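You operate a simulated robot arm through the tools that you are given. There is no shell and no other tool. Be economical: measure what you need, move in short steps, check, and stop when the job is done.

Carry out the task below with a simulated robot arm. There is one attempt and no reset: what you move stays moved.

JOB
Put things in order on the top of the mixing bench. At the end: the white conduit clip stands on top of the blue chalk block; the orange bracket clip is on the silver lubricant tin; the red pad stands where the blue-handled jug stood; the blue-handled jug is on the black primer tray; whatever was shut is shut again. Leave all else as you found it, and nothing knocked over.

It is judged by the outcome, as a careful person would: the job done as asked, and still so three seconds after it is handed in. It fails if anything else is knocked over, pushed out of place, dropped, spilled or broken.

ROBOT AND FRAMES
A 7-joint arm with a two-finger parallel gripper, fixed in place. Base frame: the origin is at the foot of the arm, x ahead of it, y to its left, z up; the work surface is at about z = 740. Readings come in mm, degrees, newtons and seconds.
With the tool pointing down near the work surface it reaches from about 300 to 680 mm from the base axis. Its first joint turns from -66.0 to 66.0 degrees. Payload 1.57 kg.
The tool frame sits at the grasp point between the pads (the TCP): z along the fingers, y along the line on which they close. The tips reach 30 mm beyond it. Largest opening 110 mm; finger width 24, thickness 12; the body of the gripper, 48 by 112 mm, starts 78 mm behind the TCP.
Orientation is that of the tool frame in the base frame, as a unit quaternion [x, y, z, w]. With the fingers straight down and closing along the base's y, the tool's x points along the base's -x, its y along +y and its z along -z.

CONTROLS
- The arm moves only by the tool send_rows. Its argument "deltas" is a list of rows, each a list of 7 numbers: the shift along the tool's x, y, z in mm, then the turn, a rotation vector about the tool's x, y, z in degrees, then the opening, from 0 (shut) to 1 (fully open). In form: [[x, y, z, ax, ay, az, hand], ...]. A call has 1 to 12 rows; each row shifts and turns the commanded pose from where the row before left it, along the tool's axes as they then stand. Rows are played at 5 a second. More than 50 mm and 8.6 degrees between two rows, or a gripper value outside its range, and nothing of the call is played. A pose out of reach is approached as far as the arm can. The call stops where the force on the tool passes 40 N (or 10 N more than at its start, if that is more) or the arm is blocked; 0.2 s more then pass. The fingers move at their own pace (about 108 mm/s each) and stop on an object; they squeeze with about 27 N. The grip force told is the motor's: it shows also when the fingers shut on nothing. Time passes only in rows, and 0.2 s behind the last, so rows that do not move let the fingers close. It gives the time, the measured TCP pose, the force on the tool (base axes), the opening and the grip force at its end, in the units of the frame above (readings bear some noise), and new pictures: "pictures" is both (left out), scene, wrist or none.
- Cameras (640 x 400 px; columns grow to the right, rows downward): "scene" is fixed at [175.3, -429.9, 1359]; the picture's right is [0.43, -0.90, 0.00], its down [-0.75, -0.36, -0.55] and it looks along [0.50, 0.24, -0.83] (base axes); focal length 362 px, centre (320, 200). "wrist" rides on the gripper at [70, 16, -141] in the tool frame; the picture's right is [-0.23, 0.97, 0.00], its down [-0.85, -0.20, -0.48] and it looks along [-0.47, -0.11, 0.88] (tool axes); focal length 222 px, centre (320, 200). There is no depth. A picture from a camera that has moved, and an enlarged one, comes with that camera's place and axes in the base frame and with its lens. The place of the scene camera against the robot may be out by one fixed shift of up to 18 mm in any direction.
- enlarge(camera, box): a new picture of the part [left, top, right, bottom] of that camera's present view, enlarged. It takes no simulated time.
- finish_job(): hands the job in; it is judged then, once.

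Go step by step. Nothing tells you positions but the pictures and the camera data: compare them with the known pose of the tool, close in by small moves and look again before you grip or let go. The budget is 120 turns and 170 pictures, counting those below and the enlarged ones. Unless the task says otherwise, let go and move clear before handing in, and close with one line.

The tools are called after "Call:" by a JSON object that holds its "op" and its "data". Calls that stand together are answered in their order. send_rows: Moves the arm, as the interface text tells. Its arguments: {"type":"object","properties":{"deltas":{"type":"array","items":{"type":"array","items":{"type":"number"}}},"pictures":{"type":"string","enum":["both","scene","wrist","none"]}},"required":["deltas"]} The other tools are called the same way: enlarge (camera, box) takes an enlarged picture of a part of a camera's view; finish_job () hands the job in.

At the start:

```text
time: 0.0
tool_pos: [381.8, -191.9, 1003.5]
orientation: [0.001, 1.0, 0.0, 0.0]
contact_force: [0.5, 0.2, -0.8]
opening: 109.9
finger_force: 0.1
```

scene: 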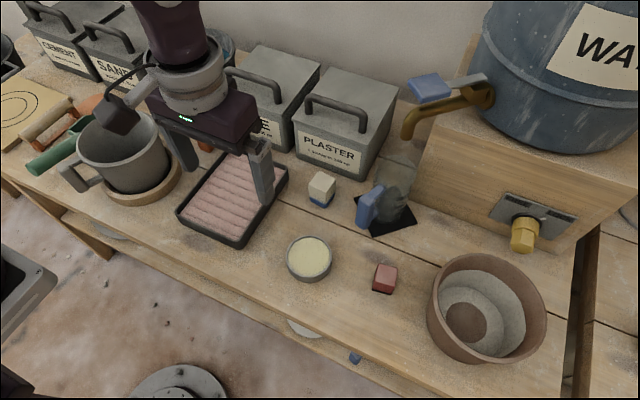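
wrist: 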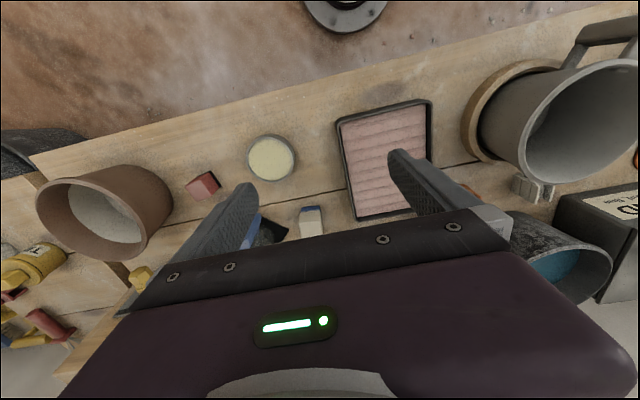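

I see the bench with bins, a tray, a tin, a red block, a blue/white block and a jug on a black patch. I'll enlarge to identify things.

Call:
{"op": "enlarge", "data": {"camera": "scene", "box": [260, 140, 460, 310]}}

Call:
{"op": "enlarge", "data": {"camera": "scene", "box": [0, 40, 300, 260]}}

Call:
{"op": "enlarge", "data": {"camera": "wrist", "box": [160, 100, 460, 260]}}

Call:
{"op": "enlarge", "data": {"camera": "wrist", "box": [420, 80, 640, 300]}}

```text
2.35 times, centred on (360, 225) of scene
camera zoom: at [175.3, -429.9, 1359.0], right [0.43, -0.9, 0.0], down [-0.75, -0.36, -0.55], along [0.5, 0.24, -0.83], focal length 851 px, centre (226, 141)
```

zoom: 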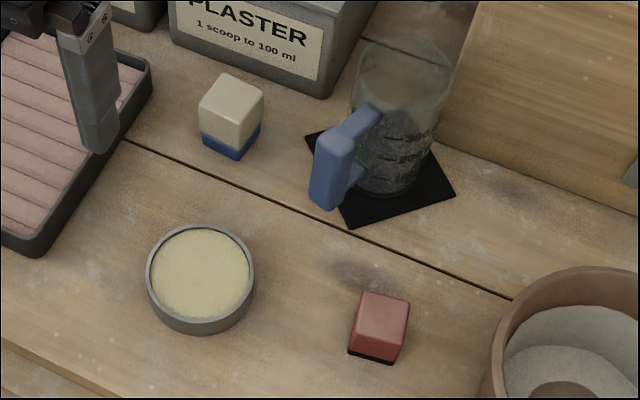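

```text
1.82 times, centred on (150, 150) of scene
camera zoom: at [175.3, -429.9, 1359.0], right [0.43, -0.9, 0.0], down [-0.75, -0.36, -0.55], along [0.5, 0.24, -0.83], focal length 658 px, centre (629, 291)
```

zoom: 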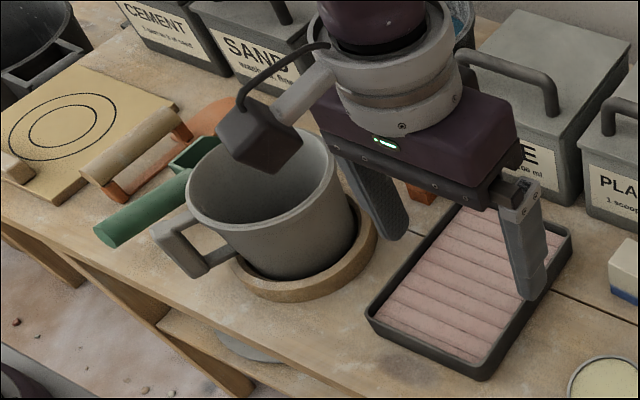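

```text
2.13 times, centred on (310, 180) of wrist
camera zoom: at [311.6, -174.2, 1145.2], right [0.23, 0.97, 0.0], down [0.85, -0.2, 0.48], along [0.47, -0.11, -0.88], focal length 474 px, centre (341, 243)
```

zoom: 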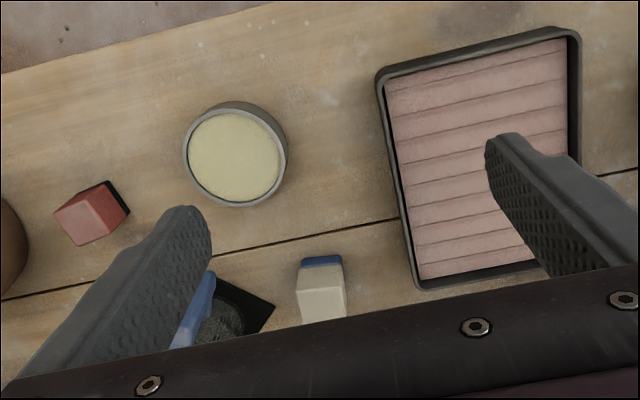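

```text
1.82 times, centred on (530, 190) of wrist
camera zoom: at [311.6, -174.2, 1145.2], right [0.23, 0.97, 0.0], down [0.85, -0.2, 0.48], along [0.47, -0.11, -0.88], focal length 404 px, centre (-62, 218)
```

zoom: 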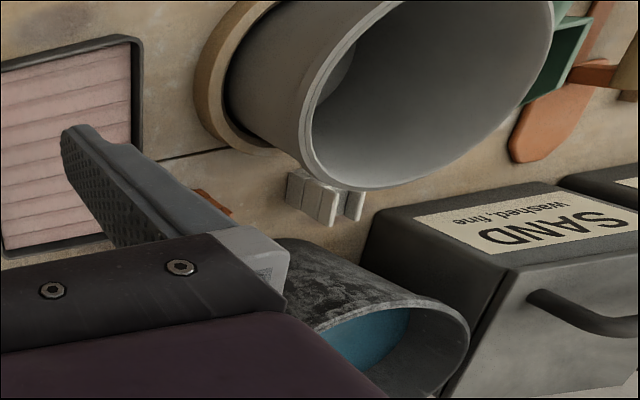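

The white conduit clip seems to be behind the metal mug and the orange clip behind the pink-lined tray. I'll move the arm left and back to see better.

Call:
{"op": "send_rows", "data": {"deltas": [[20, 40, 0, 0, 0, 0, 1], [20, 40, 0, 0, 0, 0, 1], [20, 40, 0, 0, 0, 0, 1], [0, 45, 0, 0, 0, 0, 1], [0, 45, 0, 0, 0, 0, 1], [0, 0, 0, 0, 0, 0, 1]]}}

```text
time: 1.4
tool_pos: [322.1, 20.2, 1004.6]
orientation: [0.001, 1.0, 0.0, 0.0]
contact_force: [-0.6, 0.2, -0.2]
opening: 110.2
finger_force: 0.0
camera wrist: at [252.8, 36.5, 1146.9], right [0.23, 0.97, 0.0], down [0.85, -0.2, 0.48], along [0.47, -0.11, -0.88], focal length 222 px, centre (320, 200)
```

scene: 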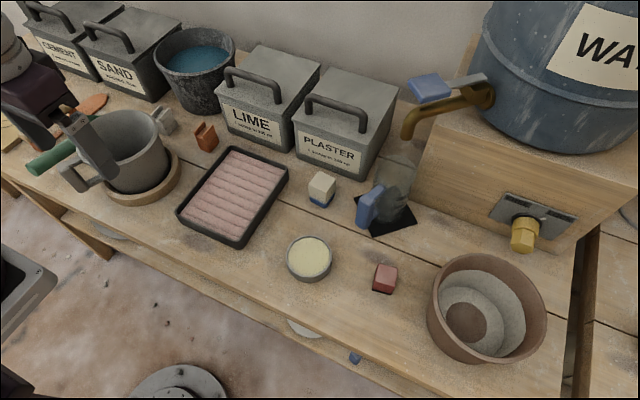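
wrist: 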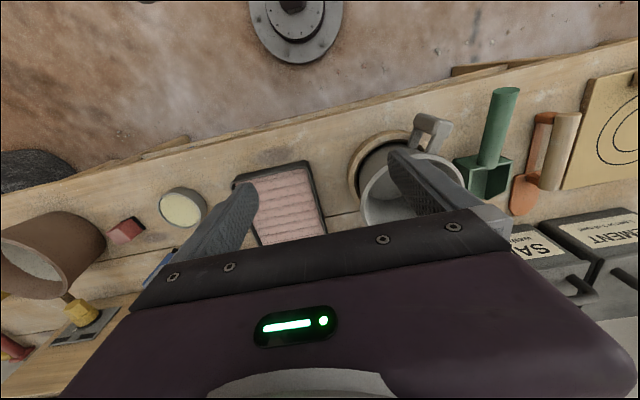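

Call:
{"op": "enlarge", "data": {"camera": "scene", "box": [120, 80, 280, 180]}}

Call:
{"op": "enlarge", "data": {"camera": "scene", "box": [290, 130, 450, 250]}}

Call:
{"op": "enlarge", "data": {"camera": "scene", "box": [390, 50, 550, 150]}}

```text
4.00 times, centred on (200, 130) of scene
camera zoom: at [175.3, -429.9, 1359.0], right [0.43, -0.9, 0.0], down [-0.75, -0.36, -0.55], along [0.5, 0.24, -0.83], focal length 1447 px, centre (800, 480)
```

zoom: 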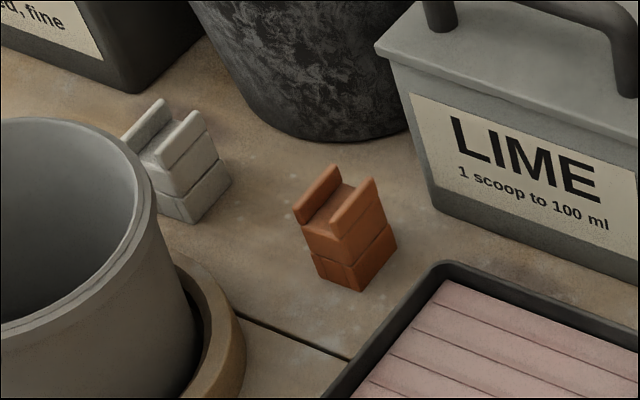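

```text
3.33 times, centred on (370, 190) of scene
camera zoom: at [175.3, -429.9, 1359.0], right [0.43, -0.9, 0.0], down [-0.75, -0.36, -0.55], along [0.5, 0.24, -0.83], focal length 1206 px, centre (153, 233)
```

zoom: 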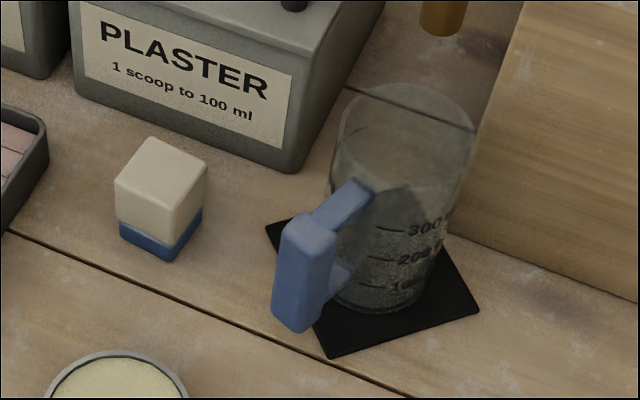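

```text
4.00 times, centred on (470, 100) of scene
camera zoom: at [175.3, -429.9, 1359.0], right [0.43, -0.9, 0.0], down [-0.75, -0.36, -0.55], along [0.5, 0.24, -0.83], focal length 1447 px, centre (-280, 600)
```

zoom: 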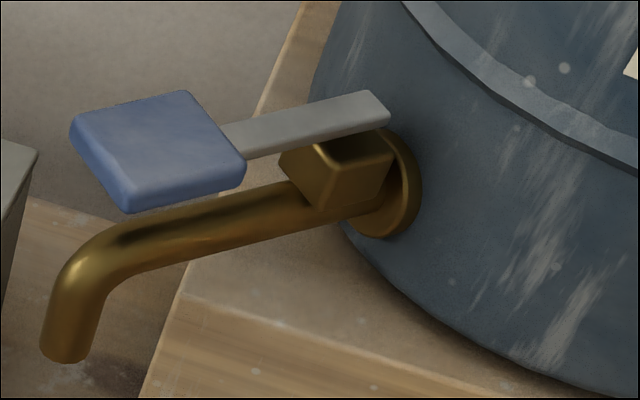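

Items: the chalk block (white with blue base) near (543,-255), jug handle near (538,-345), tray near (473,-85), tin (412,-286), pad (437,-420), clips near (570,45) and (570,160). The jug must go first; I'll look from above its handle.

Call:
{"op": "send_rows", "data": {"deltas": [[-20, -40, 3, 0, 0, 0, 1], [-20, -40, 3, 0, 0, 0, 1], [-20, -40, 3, 0, 0, 0, 1], [-20, -40, 3, 0, 0, 0, 1], [-20, -40, 3, 0, 0, 0, 1], [-20, -40, 3, 0, 0, 0, 1], [-20, -40, 3, 0, 0, 0, 1], [-20, -40, 3, 0, 0, 0, 1], [-20, -40, 3, 0, 0, 0, 1], [0, 0, 0, 0, 0, 0, 1]]}}

```text
time: 3.6
tool_pos: [500.0, -340.9, 972.1]
orientation: [0.0, 1.0, 0.001, 0.001]
contact_force: [-0.2, 0.9, 0.6]
opening: 110.1
finger_force: 0.1
camera wrist: at [431.4, -324.7, 1115.8], right [0.23, 0.97, 0.0], down [0.86, -0.2, 0.48], along [0.47, -0.11, -0.88], focal length 222 px, centre (320, 200)
```

scene: 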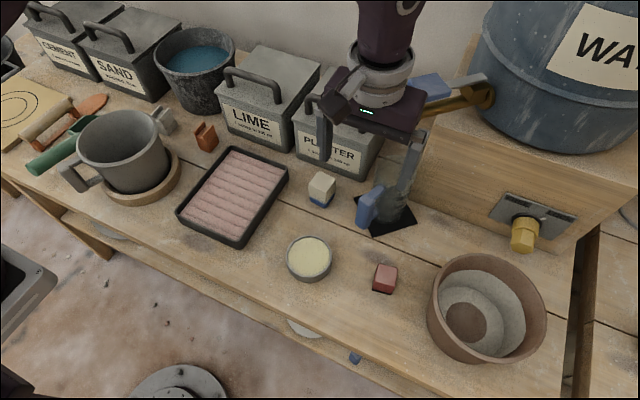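
wrist: 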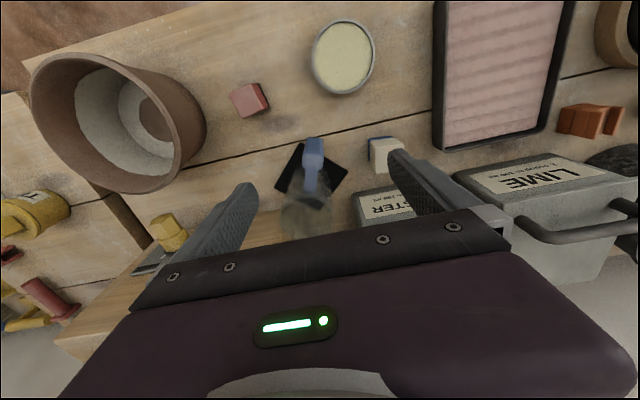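

Call:
{"op": "enlarge", "data": {"camera": "wrist", "box": [260, 120, 420, 240]}}

Call:
{"op": "enlarge", "data": {"camera": "scene", "box": [330, 150, 450, 250]}}

```text
3.33 times, centred on (340, 180) of wrist
camera zoom: at [431.4, -324.7, 1115.8], right [0.23, 0.97, 0.0], down [0.86, -0.2, 0.48], along [0.47, -0.11, -0.88], focal length 740 px, centre (253, 267)
```

zoom: 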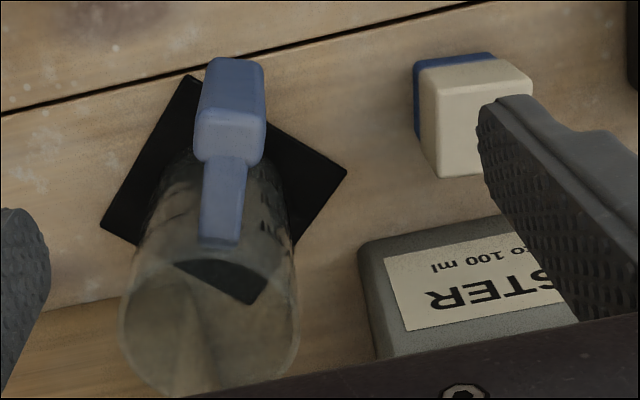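

```text
4.00 times, centred on (390, 200) of scene
camera zoom: at [175.2, -429.9, 1359.0], right [0.43, -0.9, 0.0], down [-0.75, -0.36, -0.55], along [0.5, 0.24, -0.83], focal length 1447 px, centre (40, 200)
```

zoom: 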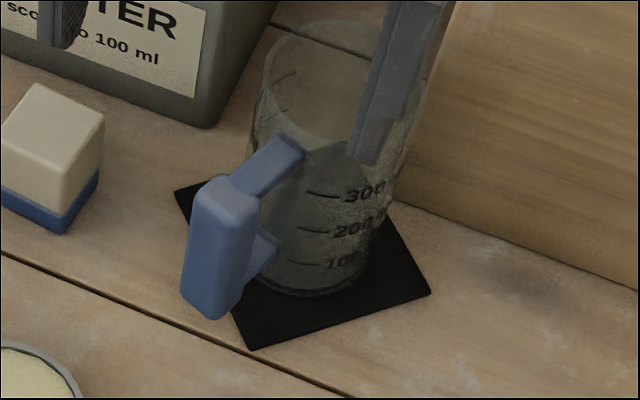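

The handle's top is near (519,-354,840), pointing away from the jug at about 160°. I'll go above it, turn the hand 20° and look.

Call:
{"op": "send_rows", "data": {"deltas": [[-19, -13, 20, 0, 0, 0, 1], [0, 0, 20, 0, 0, 6.67, 1], [0, 0, 0, 0, 0, 6.67, 1], [0, 0, 0, 0, 0, 6.66, 1], [0, 0, 0, 0, 0, 0, 1]]}}

Call:
{"op": "enlarge", "data": {"camera": "wrist", "box": [220, 100, 420, 240]}}

```text
time: 4.8
tool_pos: [519.5, -355.8, 937.1]
orientation: [0.175, 0.985, 0.0, 0.0]
contact_force: [-0.4, 0.2, -0.3]
opening: 110.1
finger_force: 0.0
camera wrist: at [460.3, -315.1, 1079.0], right [0.55, 0.84, 0.0], down [0.73, -0.48, 0.48], along [0.4, -0.26, -0.88], focal length 222 px, centre (320, 200)
```

scene: 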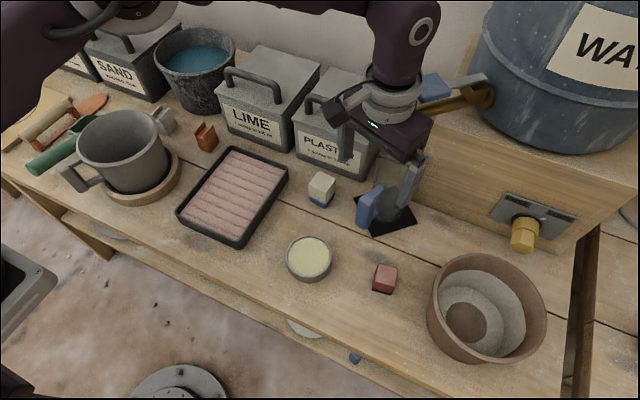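
wrist: 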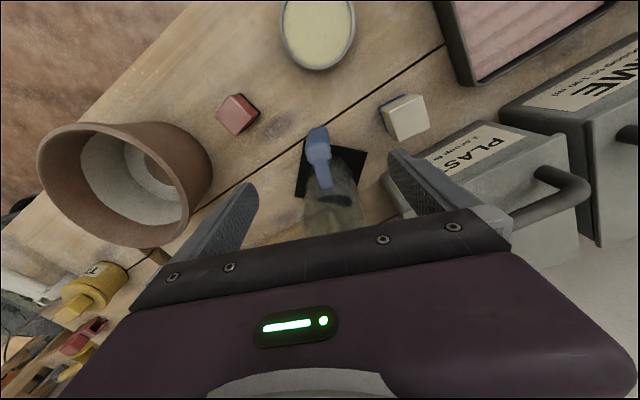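

```text
2.86 times, centred on (320, 170) of wrist
camera zoom: at [460.3, -315.1, 1079.0], right [0.55, 0.84, 0.0], down [0.73, -0.48, 0.48], along [0.4, -0.26, -0.88], focal length 635 px, centre (320, 286)
```

zoom: 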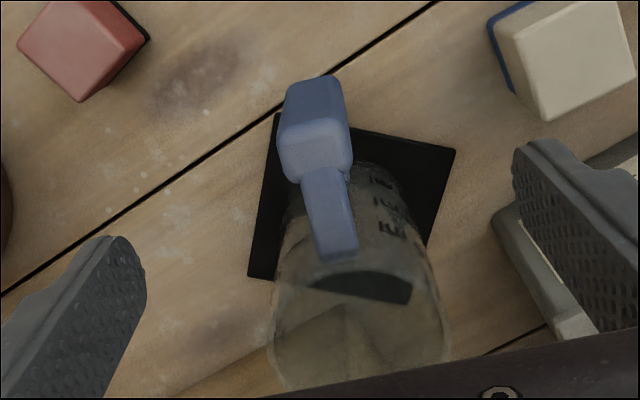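

Alignment looks right (handle under the TCP, aligned with the tool). Descend partway and check.

Call:
{"op": "send_rows", "data": {"deltas": [[0, -1, 40, 0, 0, 0, 0.7], [0, 0, 35, 0, 0, 0, 0.7], [0, 0, 0, 0, 0, 0, 0.7]]}}

Call:
{"op": "enlarge", "data": {"camera": "wrist", "box": [220, 100, 420, 240]}}

Call:
{"op": "enlarge", "data": {"camera": "scene", "box": [320, 120, 460, 250]}}

```text
time: 5.6
tool_pos: [520.8, -354.3, 861.0]
orientation: [0.174, 0.985, 0.0, 0.0]
contact_force: [-0.1, 0.8, 0.0]
opening: 76.9
finger_force: 0.0
camera wrist: at [461.4, -314.6, 1003.2], right [0.55, 0.84, 0.0], down [0.73, -0.48, 0.48], along [0.4, -0.26, -0.88], focal length 222 px, centre (320, 200)
```

scene: 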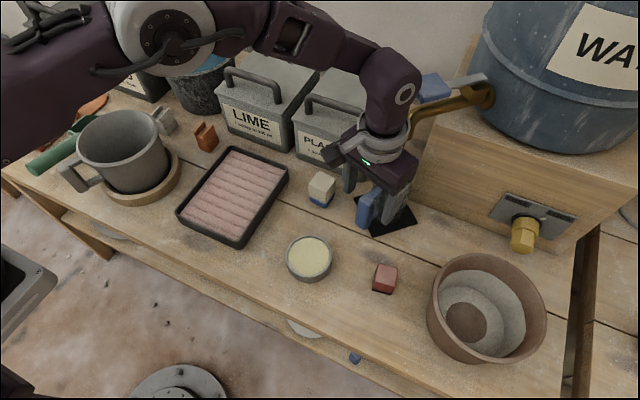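
wrist: 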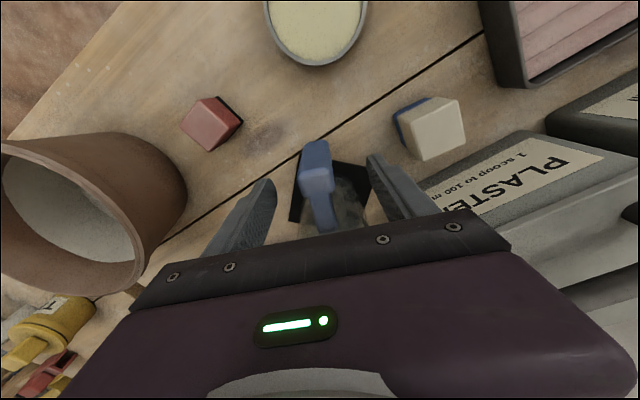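

```text
2.86 times, centred on (320, 170) of wrist
camera zoom: at [461.4, -314.6, 1003.2], right [0.55, 0.84, 0.0], down [0.73, -0.48, 0.48], along [0.4, -0.26, -0.88], focal length 635 px, centre (320, 286)
```

zoom: 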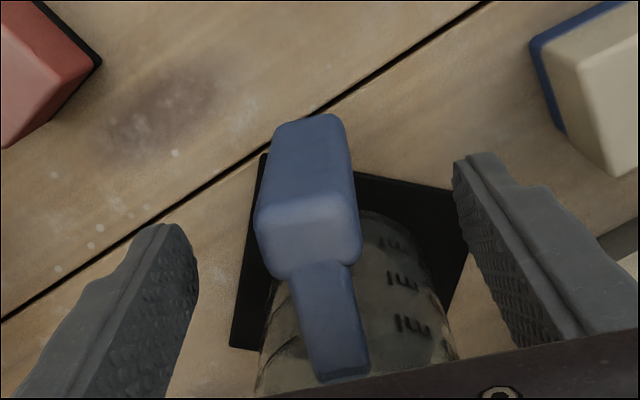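

```text
3.08 times, centred on (390, 185) of scene
camera zoom: at [175.3, -429.9, 1359.0], right [0.43, -0.9, 0.0], down [-0.75, -0.36, -0.55], along [0.5, 0.24, -0.83], focal length 1113 px, centre (105, 246)
```

zoom: 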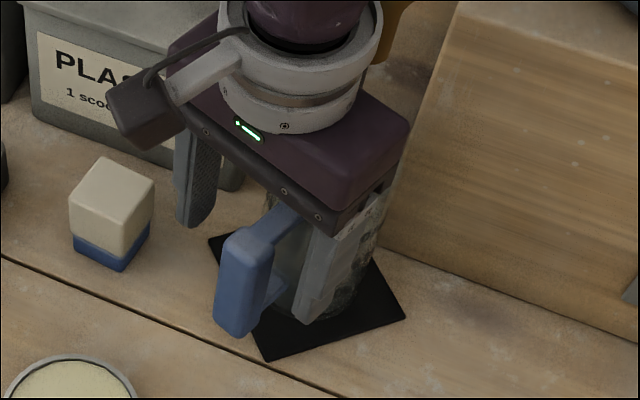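

The handle bar sits about 5 mm toward tool +x; its top is about z 850. Shift and lower to z≈818, then check before closing.

Call:
{"op": "send_rows", "data": {"deltas": [[5, -1.5, 0, 0, 0, 0, 0.7], [0, 0, 22, 0, 0, 0, 0.7], [0, 0, 22, 0, 0, 0, 0.6], [0, 0, 0, 0, 0, 0, 0.6]]}}

Call:
{"op": "enlarge", "data": {"camera": "wrist", "box": [220, 100, 420, 240]}}

Call:
{"op": "enlarge", "data": {"camera": "scene", "box": [320, 120, 460, 250]}}

```text
time: 6.6
tool_pos: [515.0, -354.3, 816.7]
orientation: [0.175, 0.985, 0.0, 0.0]
contact_force: [-0.1, 0.7, 0.1]
opening: 65.8
finger_force: 0.1
camera wrist: at [455.2, -314.1, 958.0], right [0.55, 0.84, 0.0], down [0.73, -0.48, 0.48], along [0.4, -0.26, -0.88], focal length 222 px, centre (320, 200)
```

scene: 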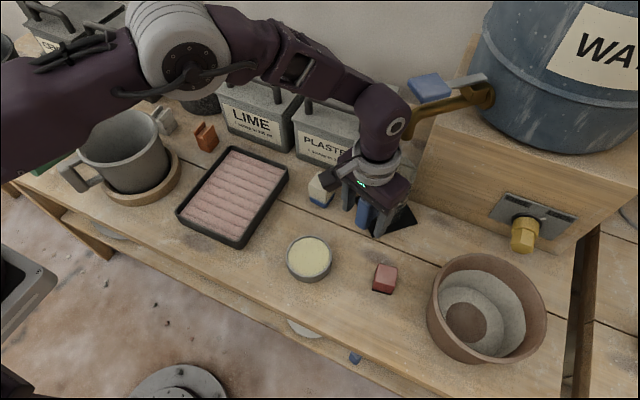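
wrist: 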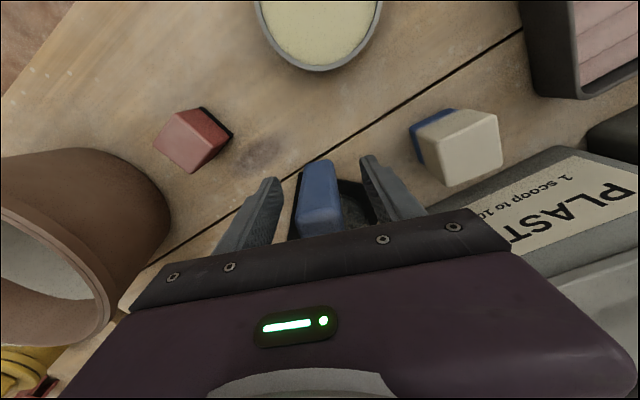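

```text
2.86 times, centred on (320, 170) of wrist
camera zoom: at [455.2, -314.1, 958.0], right [0.55, 0.84, 0.0], down [0.73, -0.48, 0.48], along [0.4, -0.26, -0.88], focal length 635 px, centre (320, 286)
```

zoom: 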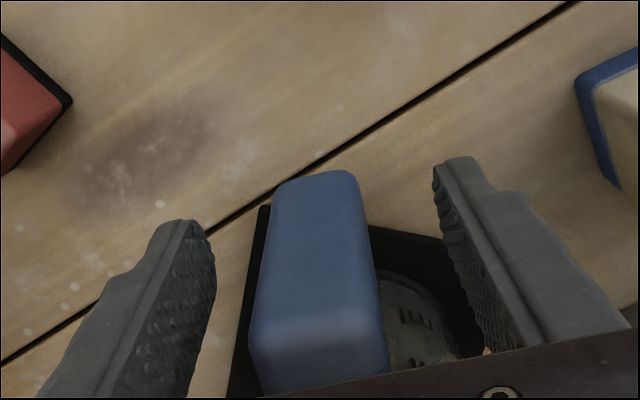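

```text
3.08 times, centred on (390, 185) of scene
camera zoom: at [175.3, -429.9, 1359.0], right [0.43, -0.9, 0.0], down [-0.75, -0.36, -0.55], along [0.5, 0.24, -0.83], focal length 1113 px, centre (105, 246)
```

zoom: 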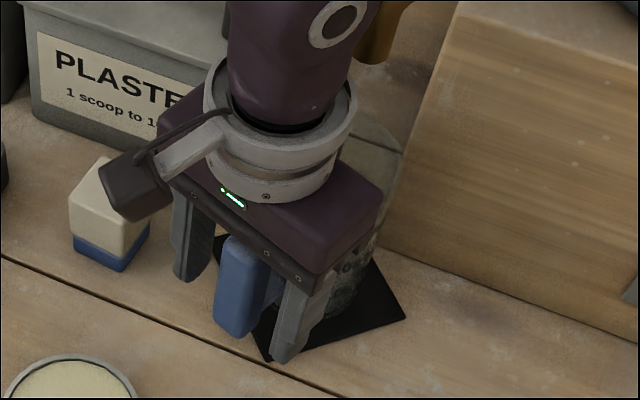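

The bar is centred between the fingers. Closing on it.

Call:
{"op": "send_rows", "data": {"deltas": [[0, 0, 0, 0, 0, 0, 0.3], [0, 0, 0, 0, 0, 0, 0], [0, 0, 0, 0, 0, 0, 0], [0, 0, 0, 0, 0, 0, 0]]}}

```text
time: 7.6
tool_pos: [514.3, -355.7, 816.1]
orientation: [0.174, 0.985, 0.0, 0.0]
contact_force: [0.1, 0.3, 0.7]
opening: 26.0
finger_force: 26.8
camera wrist: at [455.2, -314.1, 958.2], right [0.55, 0.84, 0.0], down [0.73, -0.48, 0.48], along [0.4, -0.26, -0.88], focal length 222 px, centre (320, 200)
```

scene: 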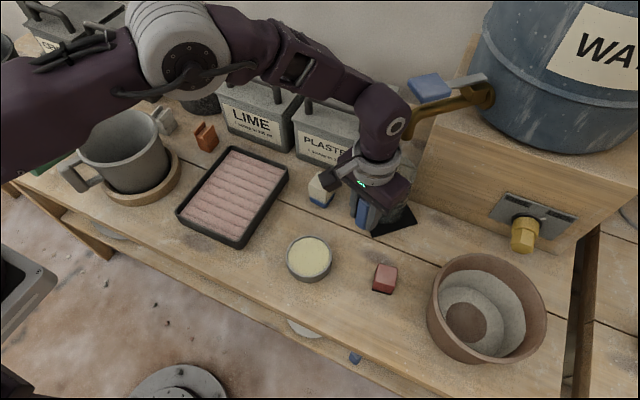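
wrist: 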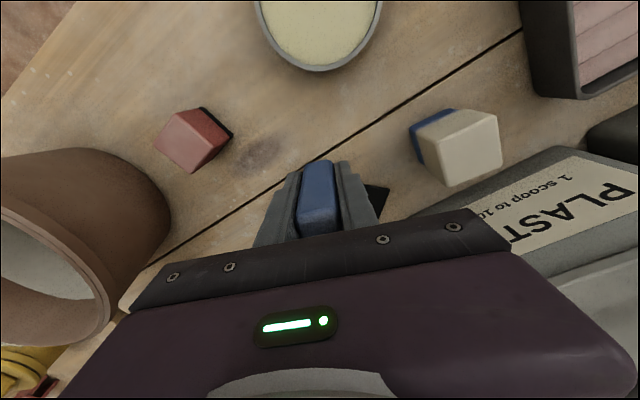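

Held at 26 mm. Lift slowly and check.

Call:
{"op": "send_rows", "data": {"deltas": [[0, 0, -5, 0, 0, 0, 0], [0, 0, -15, 0, 0, 0, 0], [0, 0, -20, 0, 0, 0, 0], [0, 0, 0, 0, 0, 0, 0]]}}

Call:
{"op": "enlarge", "data": {"camera": "scene", "box": [320, 100, 460, 250]}}

```text
time: 8.6
tool_pos: [515.6, -356.3, 858.1]
orientation: [0.174, 0.985, 0.0, 0.0]
contact_force: [-0.6, 0.2, -0.2]
opening: 25.5
finger_force: 26.5
camera wrist: at [456.0, -315.4, 1000.2], right [0.55, 0.84, 0.0], down [0.73, -0.48, 0.48], along [0.4, -0.26, -0.88], focal length 222 px, centre (320, 200)
```

scene: 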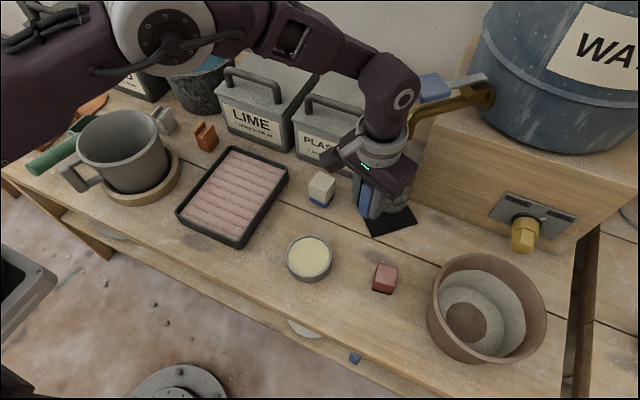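
wrist: 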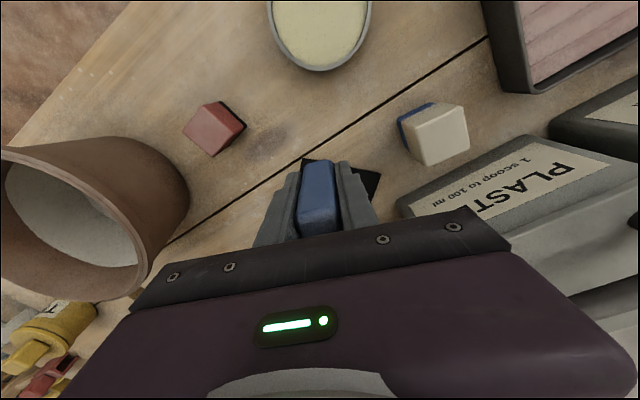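

```text
2.67 times, centred on (390, 175) of scene
camera zoom: at [175.3, -429.9, 1359.0], right [0.43, -0.9, 0.0], down [-0.75, -0.36, -0.55], along [0.5, 0.24, -0.83], focal length 965 px, centre (133, 267)
```

zoom: 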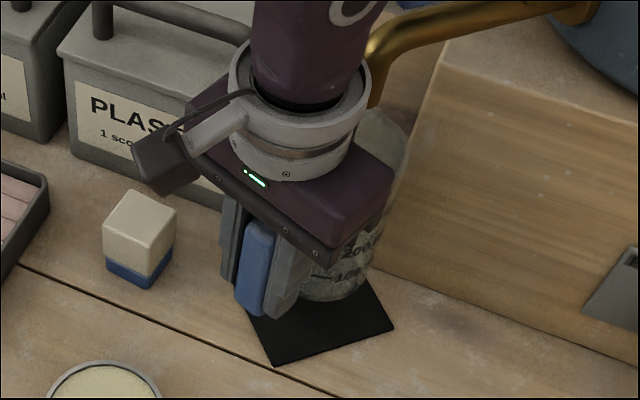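

The jug is free and the mat stayed. Retreat, raise, unturn the hand, and carry it toward the tray.

Call:
{"op": "send_rows", "data": {"deltas": [[40, 0, -5, 0, 0, 0, 0], [40, 0, -25, 0, 0, 0, 0], [10, 0, -40, 0, 0, 0, 0], [0, 0, 0, 0, 0, -6.67, 0], [0, 0, 0, 0, 0, -6.67, 0], [0, 0, 0, 0, 0, -6.66, 0], [0, 35, 0, 0, 0, 0, 0], [5, 35, 0, 0, 0, 0, 0], [5, 35, 0, 0, 0, 0, 0], [5, 35, 0, 0, 0, 0, 0], [5, 35, 0, 0, 0, 0, 0], [0, 0, 0, 0, 0, 0, 0]]}}

```text
time: 11.2
tool_pos: [408.9, -151.2, 927.5]
orientation: [0.0, 1.0, 0.0, 0.0]
contact_force: [0.1, -0.2, -0.4]
opening: 25.7
finger_force: 27.0
camera wrist: at [339.6, -133.4, 1068.5], right [0.23, 0.97, 0.0], down [0.85, -0.2, 0.48], along [0.47, -0.11, -0.88], focal length 222 px, centre (320, 200)
```

scene: 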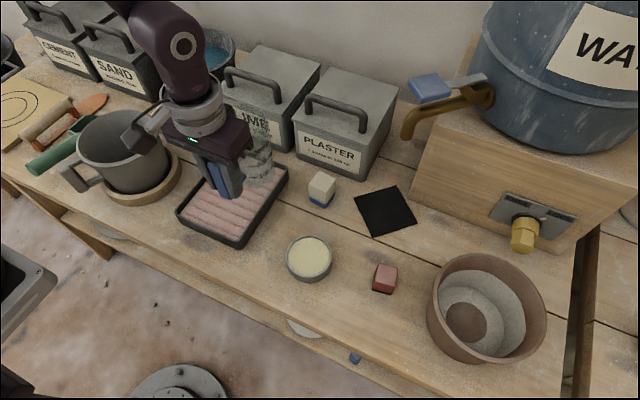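
wrist: 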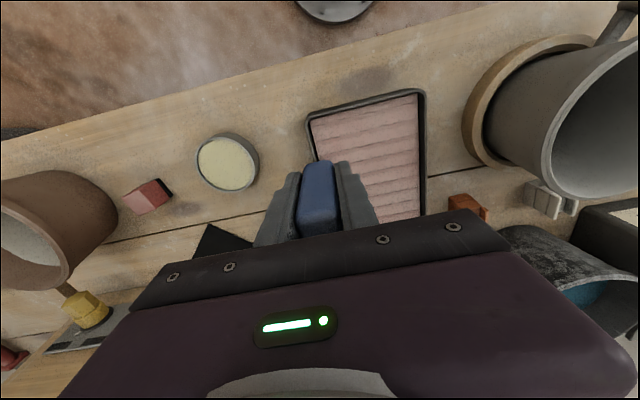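

Jug hangs securely. Tray centre is about (475,-88), so TCP goes to (404,-88); move there and lower to z≈850.

Call:
{"op": "send_rows", "data": {"deltas": [[5, 32, 0, 0, 0, 0, 0], [0, 31, 0, 0, 0, 0, 0], [0, 0, 30, 0, 0, 0, 0], [0, 0, 30, 0, 0, 0, 0], [0, 0, 10, 0, 0, 0, 0], [0, 0, 0, 0, 0, 0, 0]]}}

Call:
{"op": "enlarge", "data": {"camera": "scene", "box": [160, 100, 320, 260]}}

```text
time: 12.6
tool_pos: [406.0, -88.1, 859.0]
orientation: [0.001, 1.0, 0.0, -0.001]
contact_force: [0.7, -0.1, -1.3]
opening: 25.6
finger_force: 27.1
camera wrist: at [337.3, -71.1, 999.4], right [0.23, 0.97, 0.0], down [0.85, -0.2, 0.48], along [0.47, -0.11, -0.88], focal length 222 px, centre (320, 200)
```

scene: 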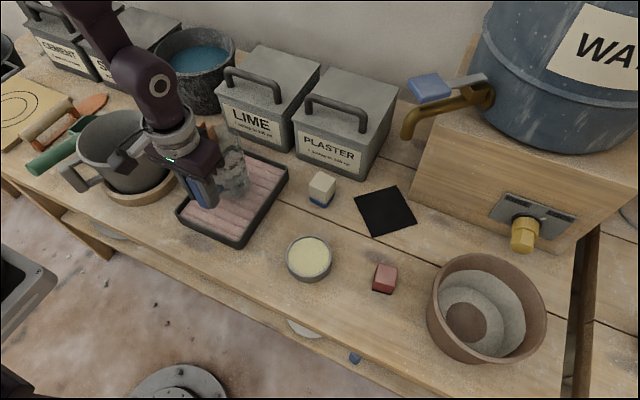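
wrist: 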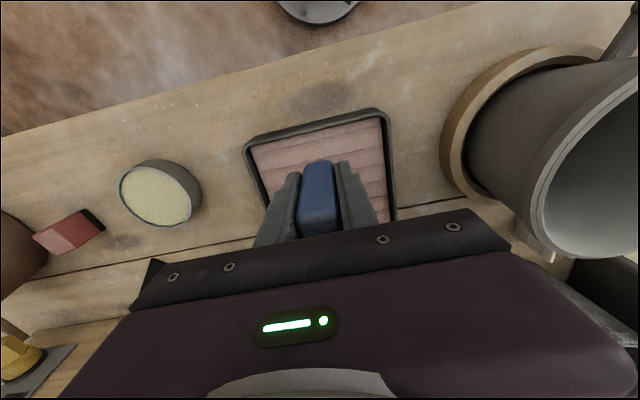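

```text
2.50 times, centred on (240, 180) of scene
camera zoom: at [175.3, -429.9, 1359.0], right [0.43, -0.9, 0.0], down [-0.75, -0.36, -0.55], along [0.5, 0.24, -0.83], focal length 905 px, centre (520, 250)
```

zoom: 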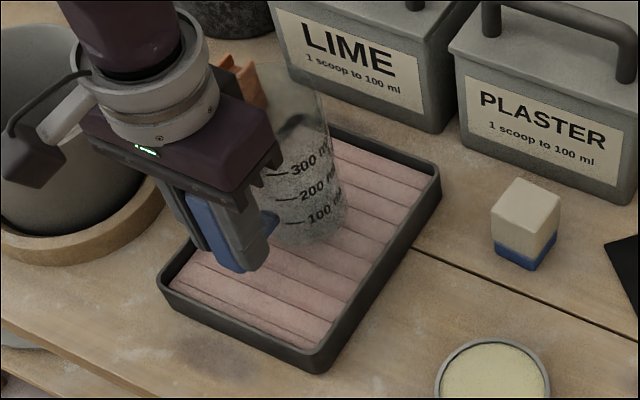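

Jug is centred over the tray; lowering gently.

Call:
{"op": "send_rows", "data": {"deltas": [[0, 0, 12, 0, 0, 0, 0], [0, 0, 5, 0, 0, 0, 0], [0, 0, 0, 0, 0, 0, 0]], "pictures": "none"}}

Call:
{"op": "send_rows", "data": {"deltas": [[0, 0, 4, 0, 0, 0, 0], [0, 0, 0, 0, 0, 0, 0]], "pictures": "none"}}

Call:
{"op": "send_rows", "data": {"deltas": [[0, 0, 3, 0, 0, 0, 0], [0, 0, 0, 0, 0, 0, 0]], "pictures": "scene"}}

Call:
{"op": "enlarge", "data": {"camera": "scene", "box": [160, 100, 320, 260]}}

```text
time: 13.4
tool_pos: [404.8, -86.5, 841.0]
orientation: [0.001, 1.0, -0.001, 0.0]
contact_force: [-0.2, 0.2, -1.5]
opening: 26.0
finger_force: 27.5
```

```text
time: 14.0
tool_pos: [404.6, -86.4, 837.6]
orientation: [0.001, 1.0, -0.001, 0.0]
contact_force: [-5.5, -3.6, 19.9]
opening: 25.8
finger_force: 26.9
```

```text
time: 14.6
tool_pos: [406.3, -87.3, 834.5]
orientation: [0.0, 1.0, -0.001, 0.0]
contact_force: [-3.2, -0.1, 18.4]
opening: 25.6
finger_force: 27.0
```

scene: 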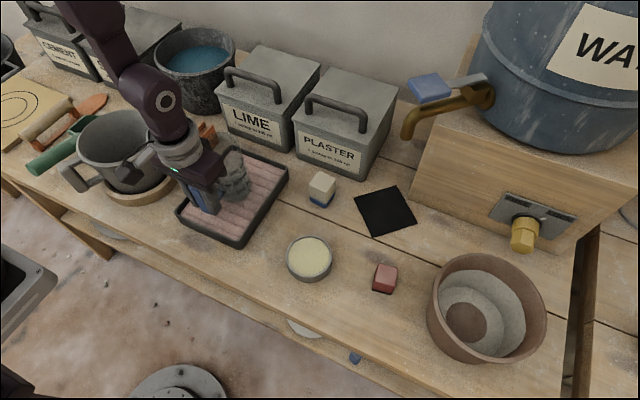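

```text
2.50 times, centred on (240, 180) of scene
camera zoom: at [174.9, -429.9, 1359.0], right [0.43, -0.9, 0.0], down [-0.75, -0.36, -0.55], along [0.5, 0.24, -0.83], focal length 905 px, centre (520, 250)
```

zoom: 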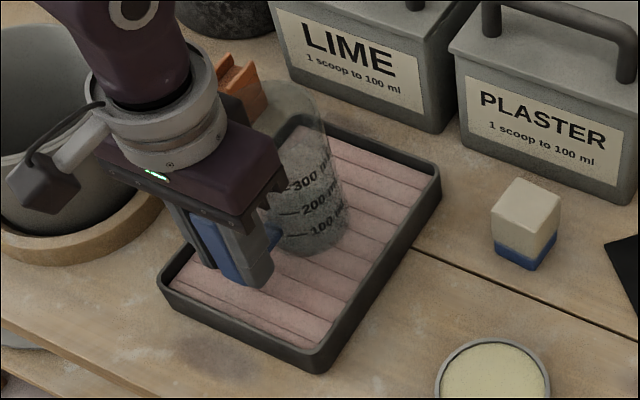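

Contact at about 20 N, so the jug is on the tray floor. Ease off slightly, then open slowly.

Call:
{"op": "send_rows", "data": {"deltas": [[0, 0, -1.5, 0, 0, 0, 0], [0, 0, 0, 0, 0, 0, 0.28], [0, 0, 0, 0, 0, 0, 0.35], [0, 0, 0, 0, 0, 0, 0.5], [0, 0, 0, 0, 0, 0, 0.5]]}}

Call:
{"op": "enlarge", "data": {"camera": "scene", "box": [160, 100, 320, 260]}}

```text
time: 15.8
tool_pos: [404.9, -85.9, 836.0]
orientation: [0.001, 1.0, 0.0, -0.001]
contact_force: [0.2, -0.1, 0.3]
opening: 55.1
finger_force: 0.1
camera wrist: at [336.3, -68.7, 976.9], right [0.23, 0.97, 0.0], down [0.85, -0.2, 0.48], along [0.47, -0.11, -0.88], focal length 222 px, centre (320, 200)
```

scene: 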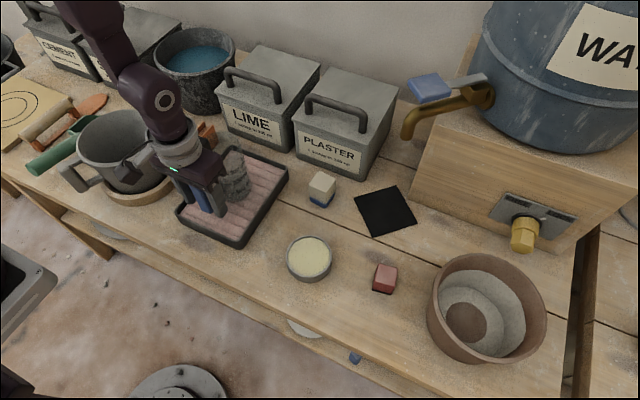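
wrist: 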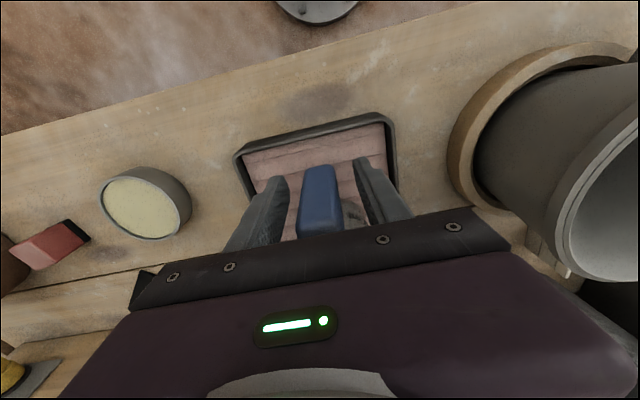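

```text
2.50 times, centred on (240, 180) of scene
camera zoom: at [175.3, -429.9, 1359.0], right [0.43, -0.9, 0.0], down [-0.75, -0.36, -0.55], along [0.5, 0.24, -0.83], focal length 905 px, centre (520, 250)
```

zoom: 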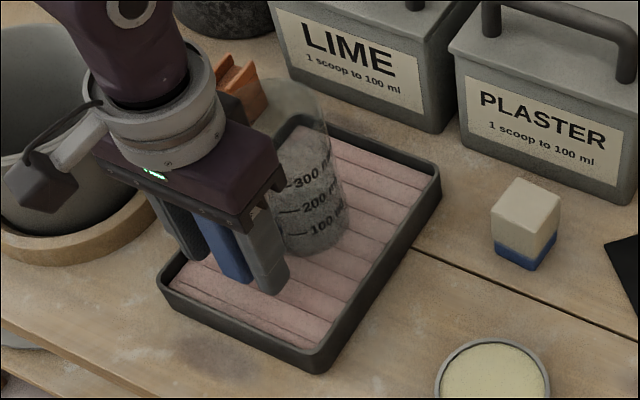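

Jug stands on the tray. Rise and go look at the red pad.

Call:
{"op": "send_rows", "data": {"deltas": [[0, 0, -40, 0, 0, 0, 0.5], [0, 0, -40, 0, 0, 0, 0.6], [0, 0, -30, 0, 0, 0, 0.8], [-4, -46, 0, 0, 0, 0, 0.8], [-4, -46, 0, 0, 0, 0, 0.8], [-4, -46, 0, 0, 0, 0, 0.8], [-4, -46, 0, 0, 0, 0, 0.8], [-4, -46, 0, 0, 0, 0, 0.8], [-4, -46, 0, 0, 0, 0, 0.8], [-4, -44, 0, 0, 0, 0, 0.8], [0, 0, 0, 0, 0, 0, 0.8]]}}

Call:
{"op": "enlarge", "data": {"camera": "wrist", "box": [240, 80, 400, 200]}}

Call:
{"op": "enlarge", "data": {"camera": "scene", "box": [160, 100, 320, 260]}}

```text
time: 18.2
tool_pos: [432.5, -402.7, 944.7]
orientation: [0.0, 1.0, 0.0, 0.0]
contact_force: [-0.4, -0.8, 0.1]
opening: 88.1
finger_force: 0.1
camera wrist: at [362.0, -385.3, 1086.9], right [0.23, 0.97, 0.0], down [0.86, -0.2, 0.48], along [0.47, -0.11, -0.88], focal length 222 px, centre (320, 200)
```

scene: 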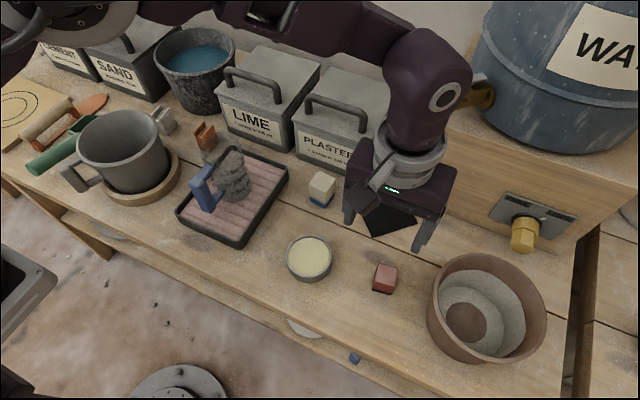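
wrist: 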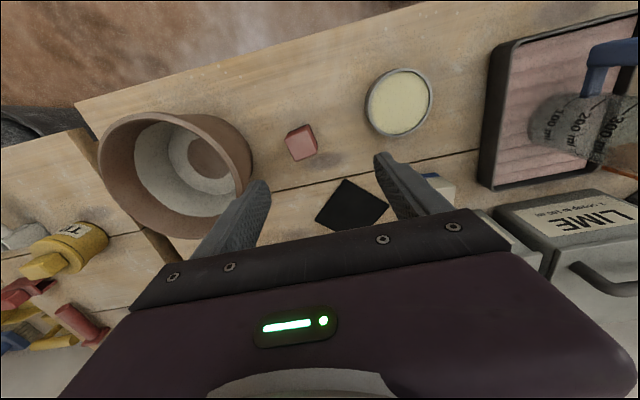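

```text
3.33 times, centred on (320, 140) of wrist
camera zoom: at [362.0, -385.3, 1086.9], right [0.23, 0.97, 0.0], down [0.86, -0.2, 0.48], along [0.47, -0.11, -0.88], focal length 740 px, centre (320, 400)
```

zoom: 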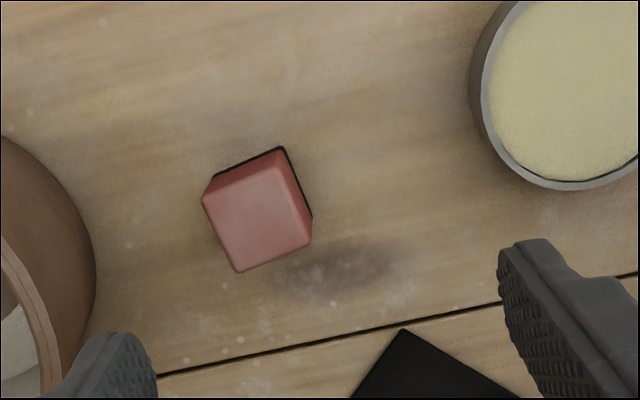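

```text
2.50 times, centred on (240, 180) of scene
camera zoom: at [175.2, -429.9, 1359.0], right [0.43, -0.9, 0.0], down [-0.75, -0.36, -0.55], along [0.5, 0.24, -0.83], focal length 905 px, centre (520, 250)
```

zoom: 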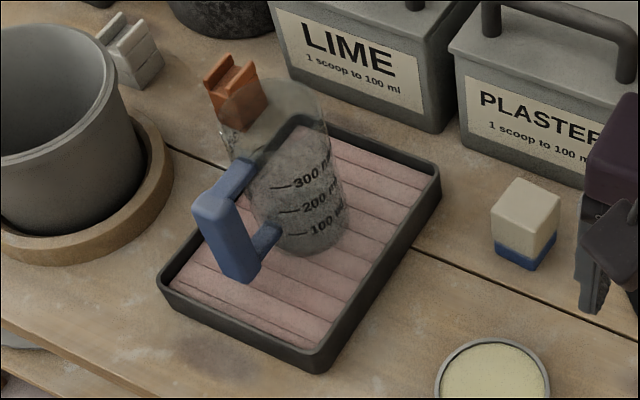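

Jug is stable. Red pad at about (436,-429), edges at 12°/102°; the jug's old spot is the mat centre (585,-378), at the edge of reach, so I'll grip the pad with a 15° outward tilt. Turn the hand by 78° and tilt.

Call:
{"op": "send_rows", "data": {"deltas": [[-4, -27, 20, 0, 0, 7.8, 0.8], [0, 0, 10, 0, 0, 7.8, 0.8], [0, 0, 10, 0, 0, 7.8, 0.8], [0, 0, 0, 0, 0, 7.8, 0.8], [0, 0, 0, 0, 0, 7.8, 0.8], [0, 0, 0, 0, 0, 7.8, 0.8], [0, 0, 0, 0, 0, 7.8, 0.8], [0, 0, 0, 0, 0, 7.8, 0.8], [0, 0, 0, 0, 0, 7.8, 0.8], [0, 0, 0, 0, 0, 7.8, 0.8], [0, 0, 0, 0, 0, 0, 0.6]]}}

Call:
{"op": "enlarge", "data": {"camera": "wrist", "box": [240, 80, 400, 200]}}

```text
time: 20.6
tool_pos: [436.4, -433.0, 905.2]
orientation: [0.631, 0.776, 0.0, 0.001]
contact_force: [0.2, 0.5, 0.3]
opening: 66.0
finger_force: 0.1
camera wrist: at [438.4, -361.0, 1047.5], right [1.0, -0.02, 0.0], down [-0.02, -0.88, 0.48], along [-0.01, -0.48, -0.88], focal length 222 px, centre (320, 200)
```

scene: 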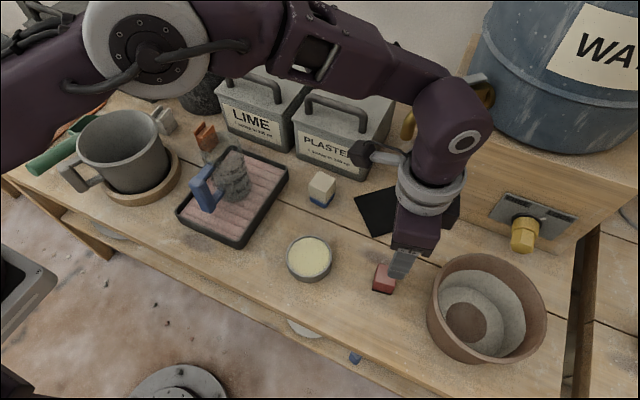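
wrist: 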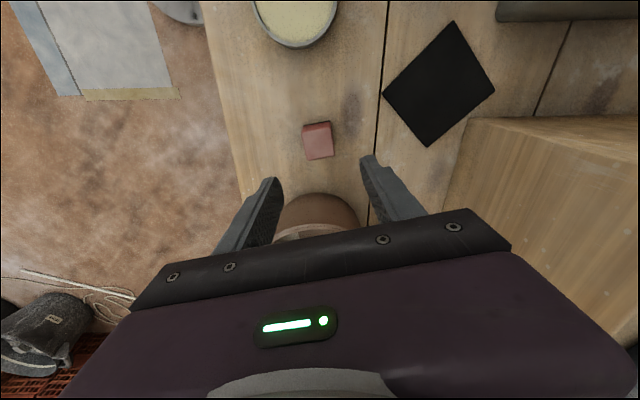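

```text
3.33 times, centred on (320, 140) of wrist
camera zoom: at [438.4, -361.0, 1047.5], right [1.0, -0.02, 0.0], down [-0.02, -0.88, 0.48], along [-0.01, -0.48, -0.88], focal length 740 px, centre (320, 400)
```

zoom: 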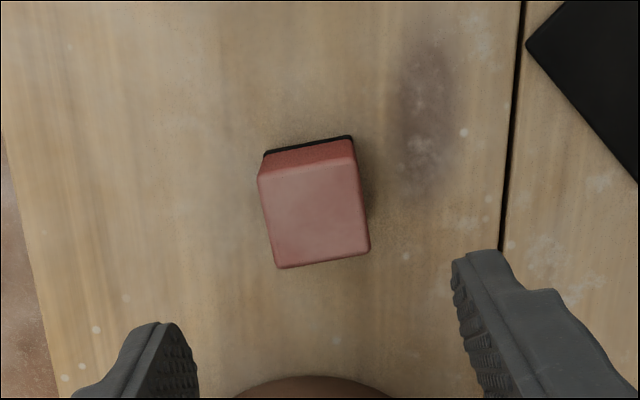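

Well aligned. Correct by a few mm, descend around the pad, tilt 15°, and lower to grip height.

Call:
{"op": "send_rows", "data": {"deltas": [[7, 0, 30, 0, 0, 0, 0.6], [0, 0, 40, 0, 0, 0, 0.6], [0, 0, 30, 0, 0, 0, 0.6], [0, 0, 0, 0, -7.5, 0, 0.6], [0, 0, 0, 0, -7.5, 0, 0.6], [0, 0, 0, 0, 0, 0, 0.6]]}}

Call:
{"op": "enlarge", "data": {"camera": "wrist", "box": [220, 100, 420, 240]}}

Call:
{"op": "enlarge", "data": {"camera": "scene", "box": [340, 190, 480, 310]}}

```text
time: 22.0
tool_pos: [435.0, -427.1, 806.2]
orientation: [0.625, 0.769, -0.083, 0.102]
contact_force: [0.4, 0.7, 0.0]
opening: 66.3
finger_force: 0.1
camera wrist: at [430.3, -320.8, 924.5], right [1.0, -0.01, 0.06], down [-0.05, -0.73, 0.68], along [0.03, -0.69, -0.73], focal length 222 px, centre (320, 200)
```

scene: 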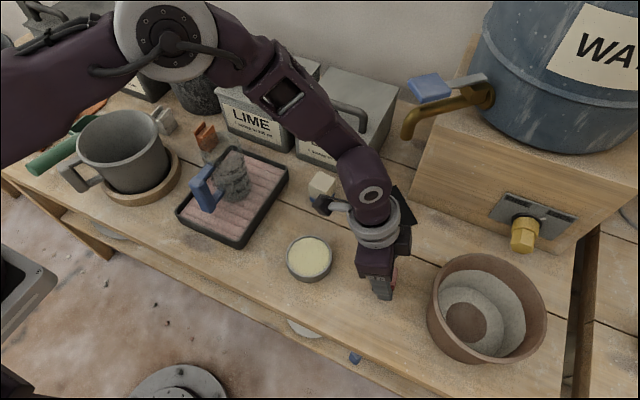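
wrist: 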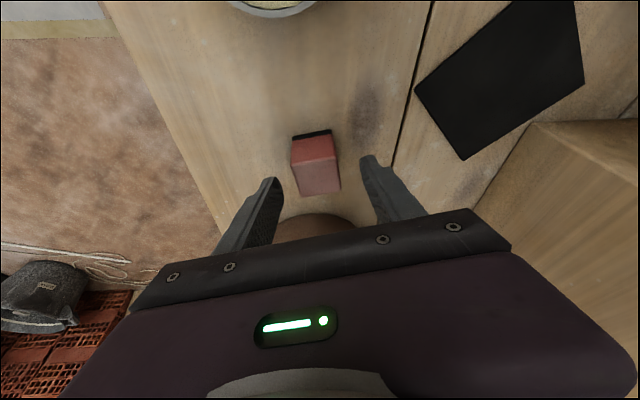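

```text
2.86 times, centred on (320, 170) of wrist
camera zoom: at [430.3, -320.8, 924.5], right [1.0, -0.01, 0.06], down [-0.05, -0.73, 0.68], along [0.03, -0.69, -0.73], focal length 635 px, centre (320, 286)
```

zoom: 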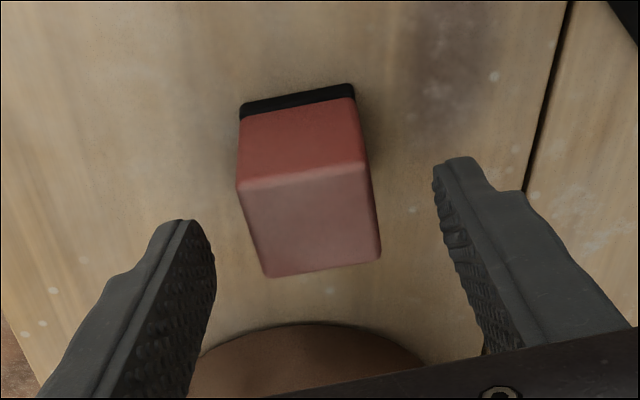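

```text
3.33 times, centred on (410, 250) of scene
camera zoom: at [175.3, -429.9, 1359.0], right [0.43, -0.9, 0.0], down [-0.75, -0.36, -0.55], along [0.5, 0.24, -0.83], focal length 1206 px, centre (20, 33)
```

zoom: 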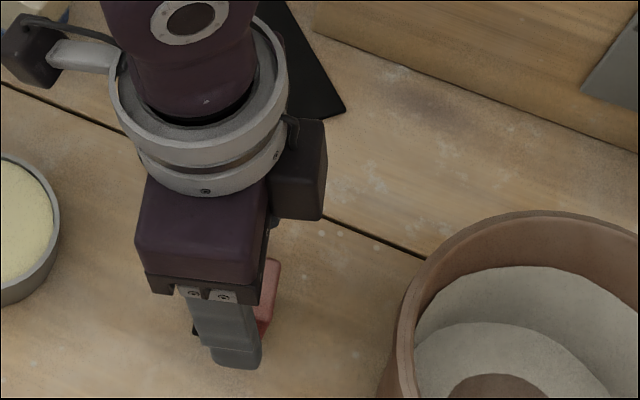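

Aligned within a couple of mm; lower vertically 28 mm and close.

Call:
{"op": "send_rows", "data": {"deltas": [[3.6, 0, 13.5, 0, 0, 0, 0.6], [3.6, 0, 13.5, 0, 0, 0, 0.6], [0, 0, 0, 0, 0, 0, 0.3], [0, 0, 0, 0, 0, 0, 0.0], [0, 0, 0, 0, 0, 0, 0.0], [0, 0, 0, 0, 0, 0, 0.0]]}}

Call:
{"op": "enlarge", "data": {"camera": "wrist", "box": [220, 100, 420, 240]}}

```text
time: 23.4
tool_pos: [435.7, -427.9, 777.7]
orientation: [0.624, 0.77, -0.082, 0.102]
contact_force: [-0.2, -0.8, 2.1]
opening: 35.7
finger_force: 27.4
camera wrist: at [429.0, -322.3, 896.3], right [1.0, -0.01, 0.06], down [-0.05, -0.73, 0.68], along [0.03, -0.69, -0.73], focal length 222 px, centre (320, 200)
```

scene: 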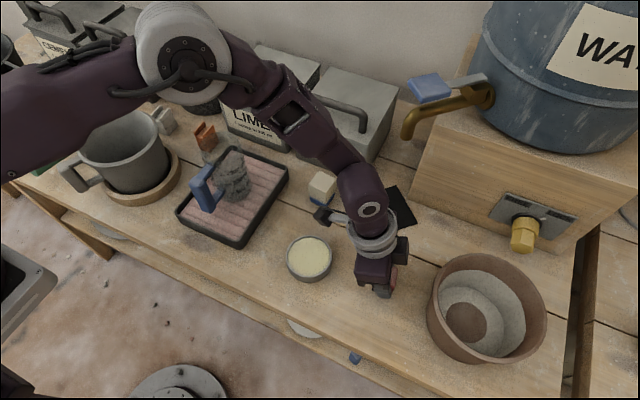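
wrist: 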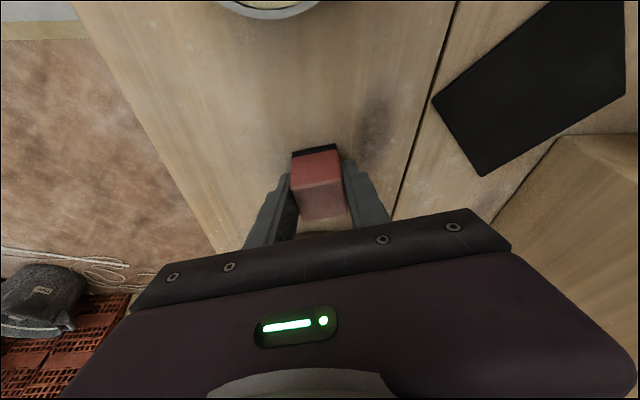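

```text
2.86 times, centred on (320, 170) of wrist
camera zoom: at [429.0, -322.3, 896.3], right [1.0, -0.01, 0.06], down [-0.05, -0.73, 0.68], along [0.03, -0.69, -0.73], focal length 635 px, centre (320, 286)
```

zoom: 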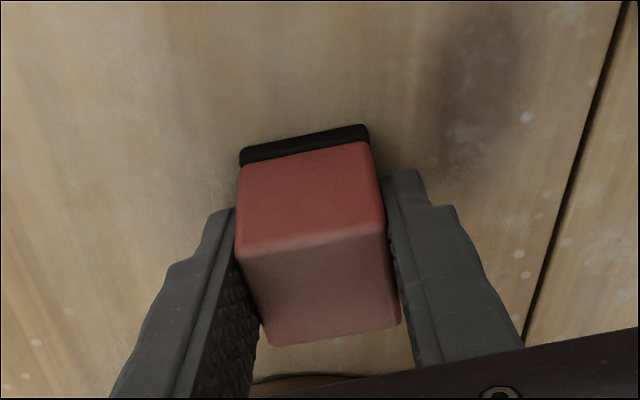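

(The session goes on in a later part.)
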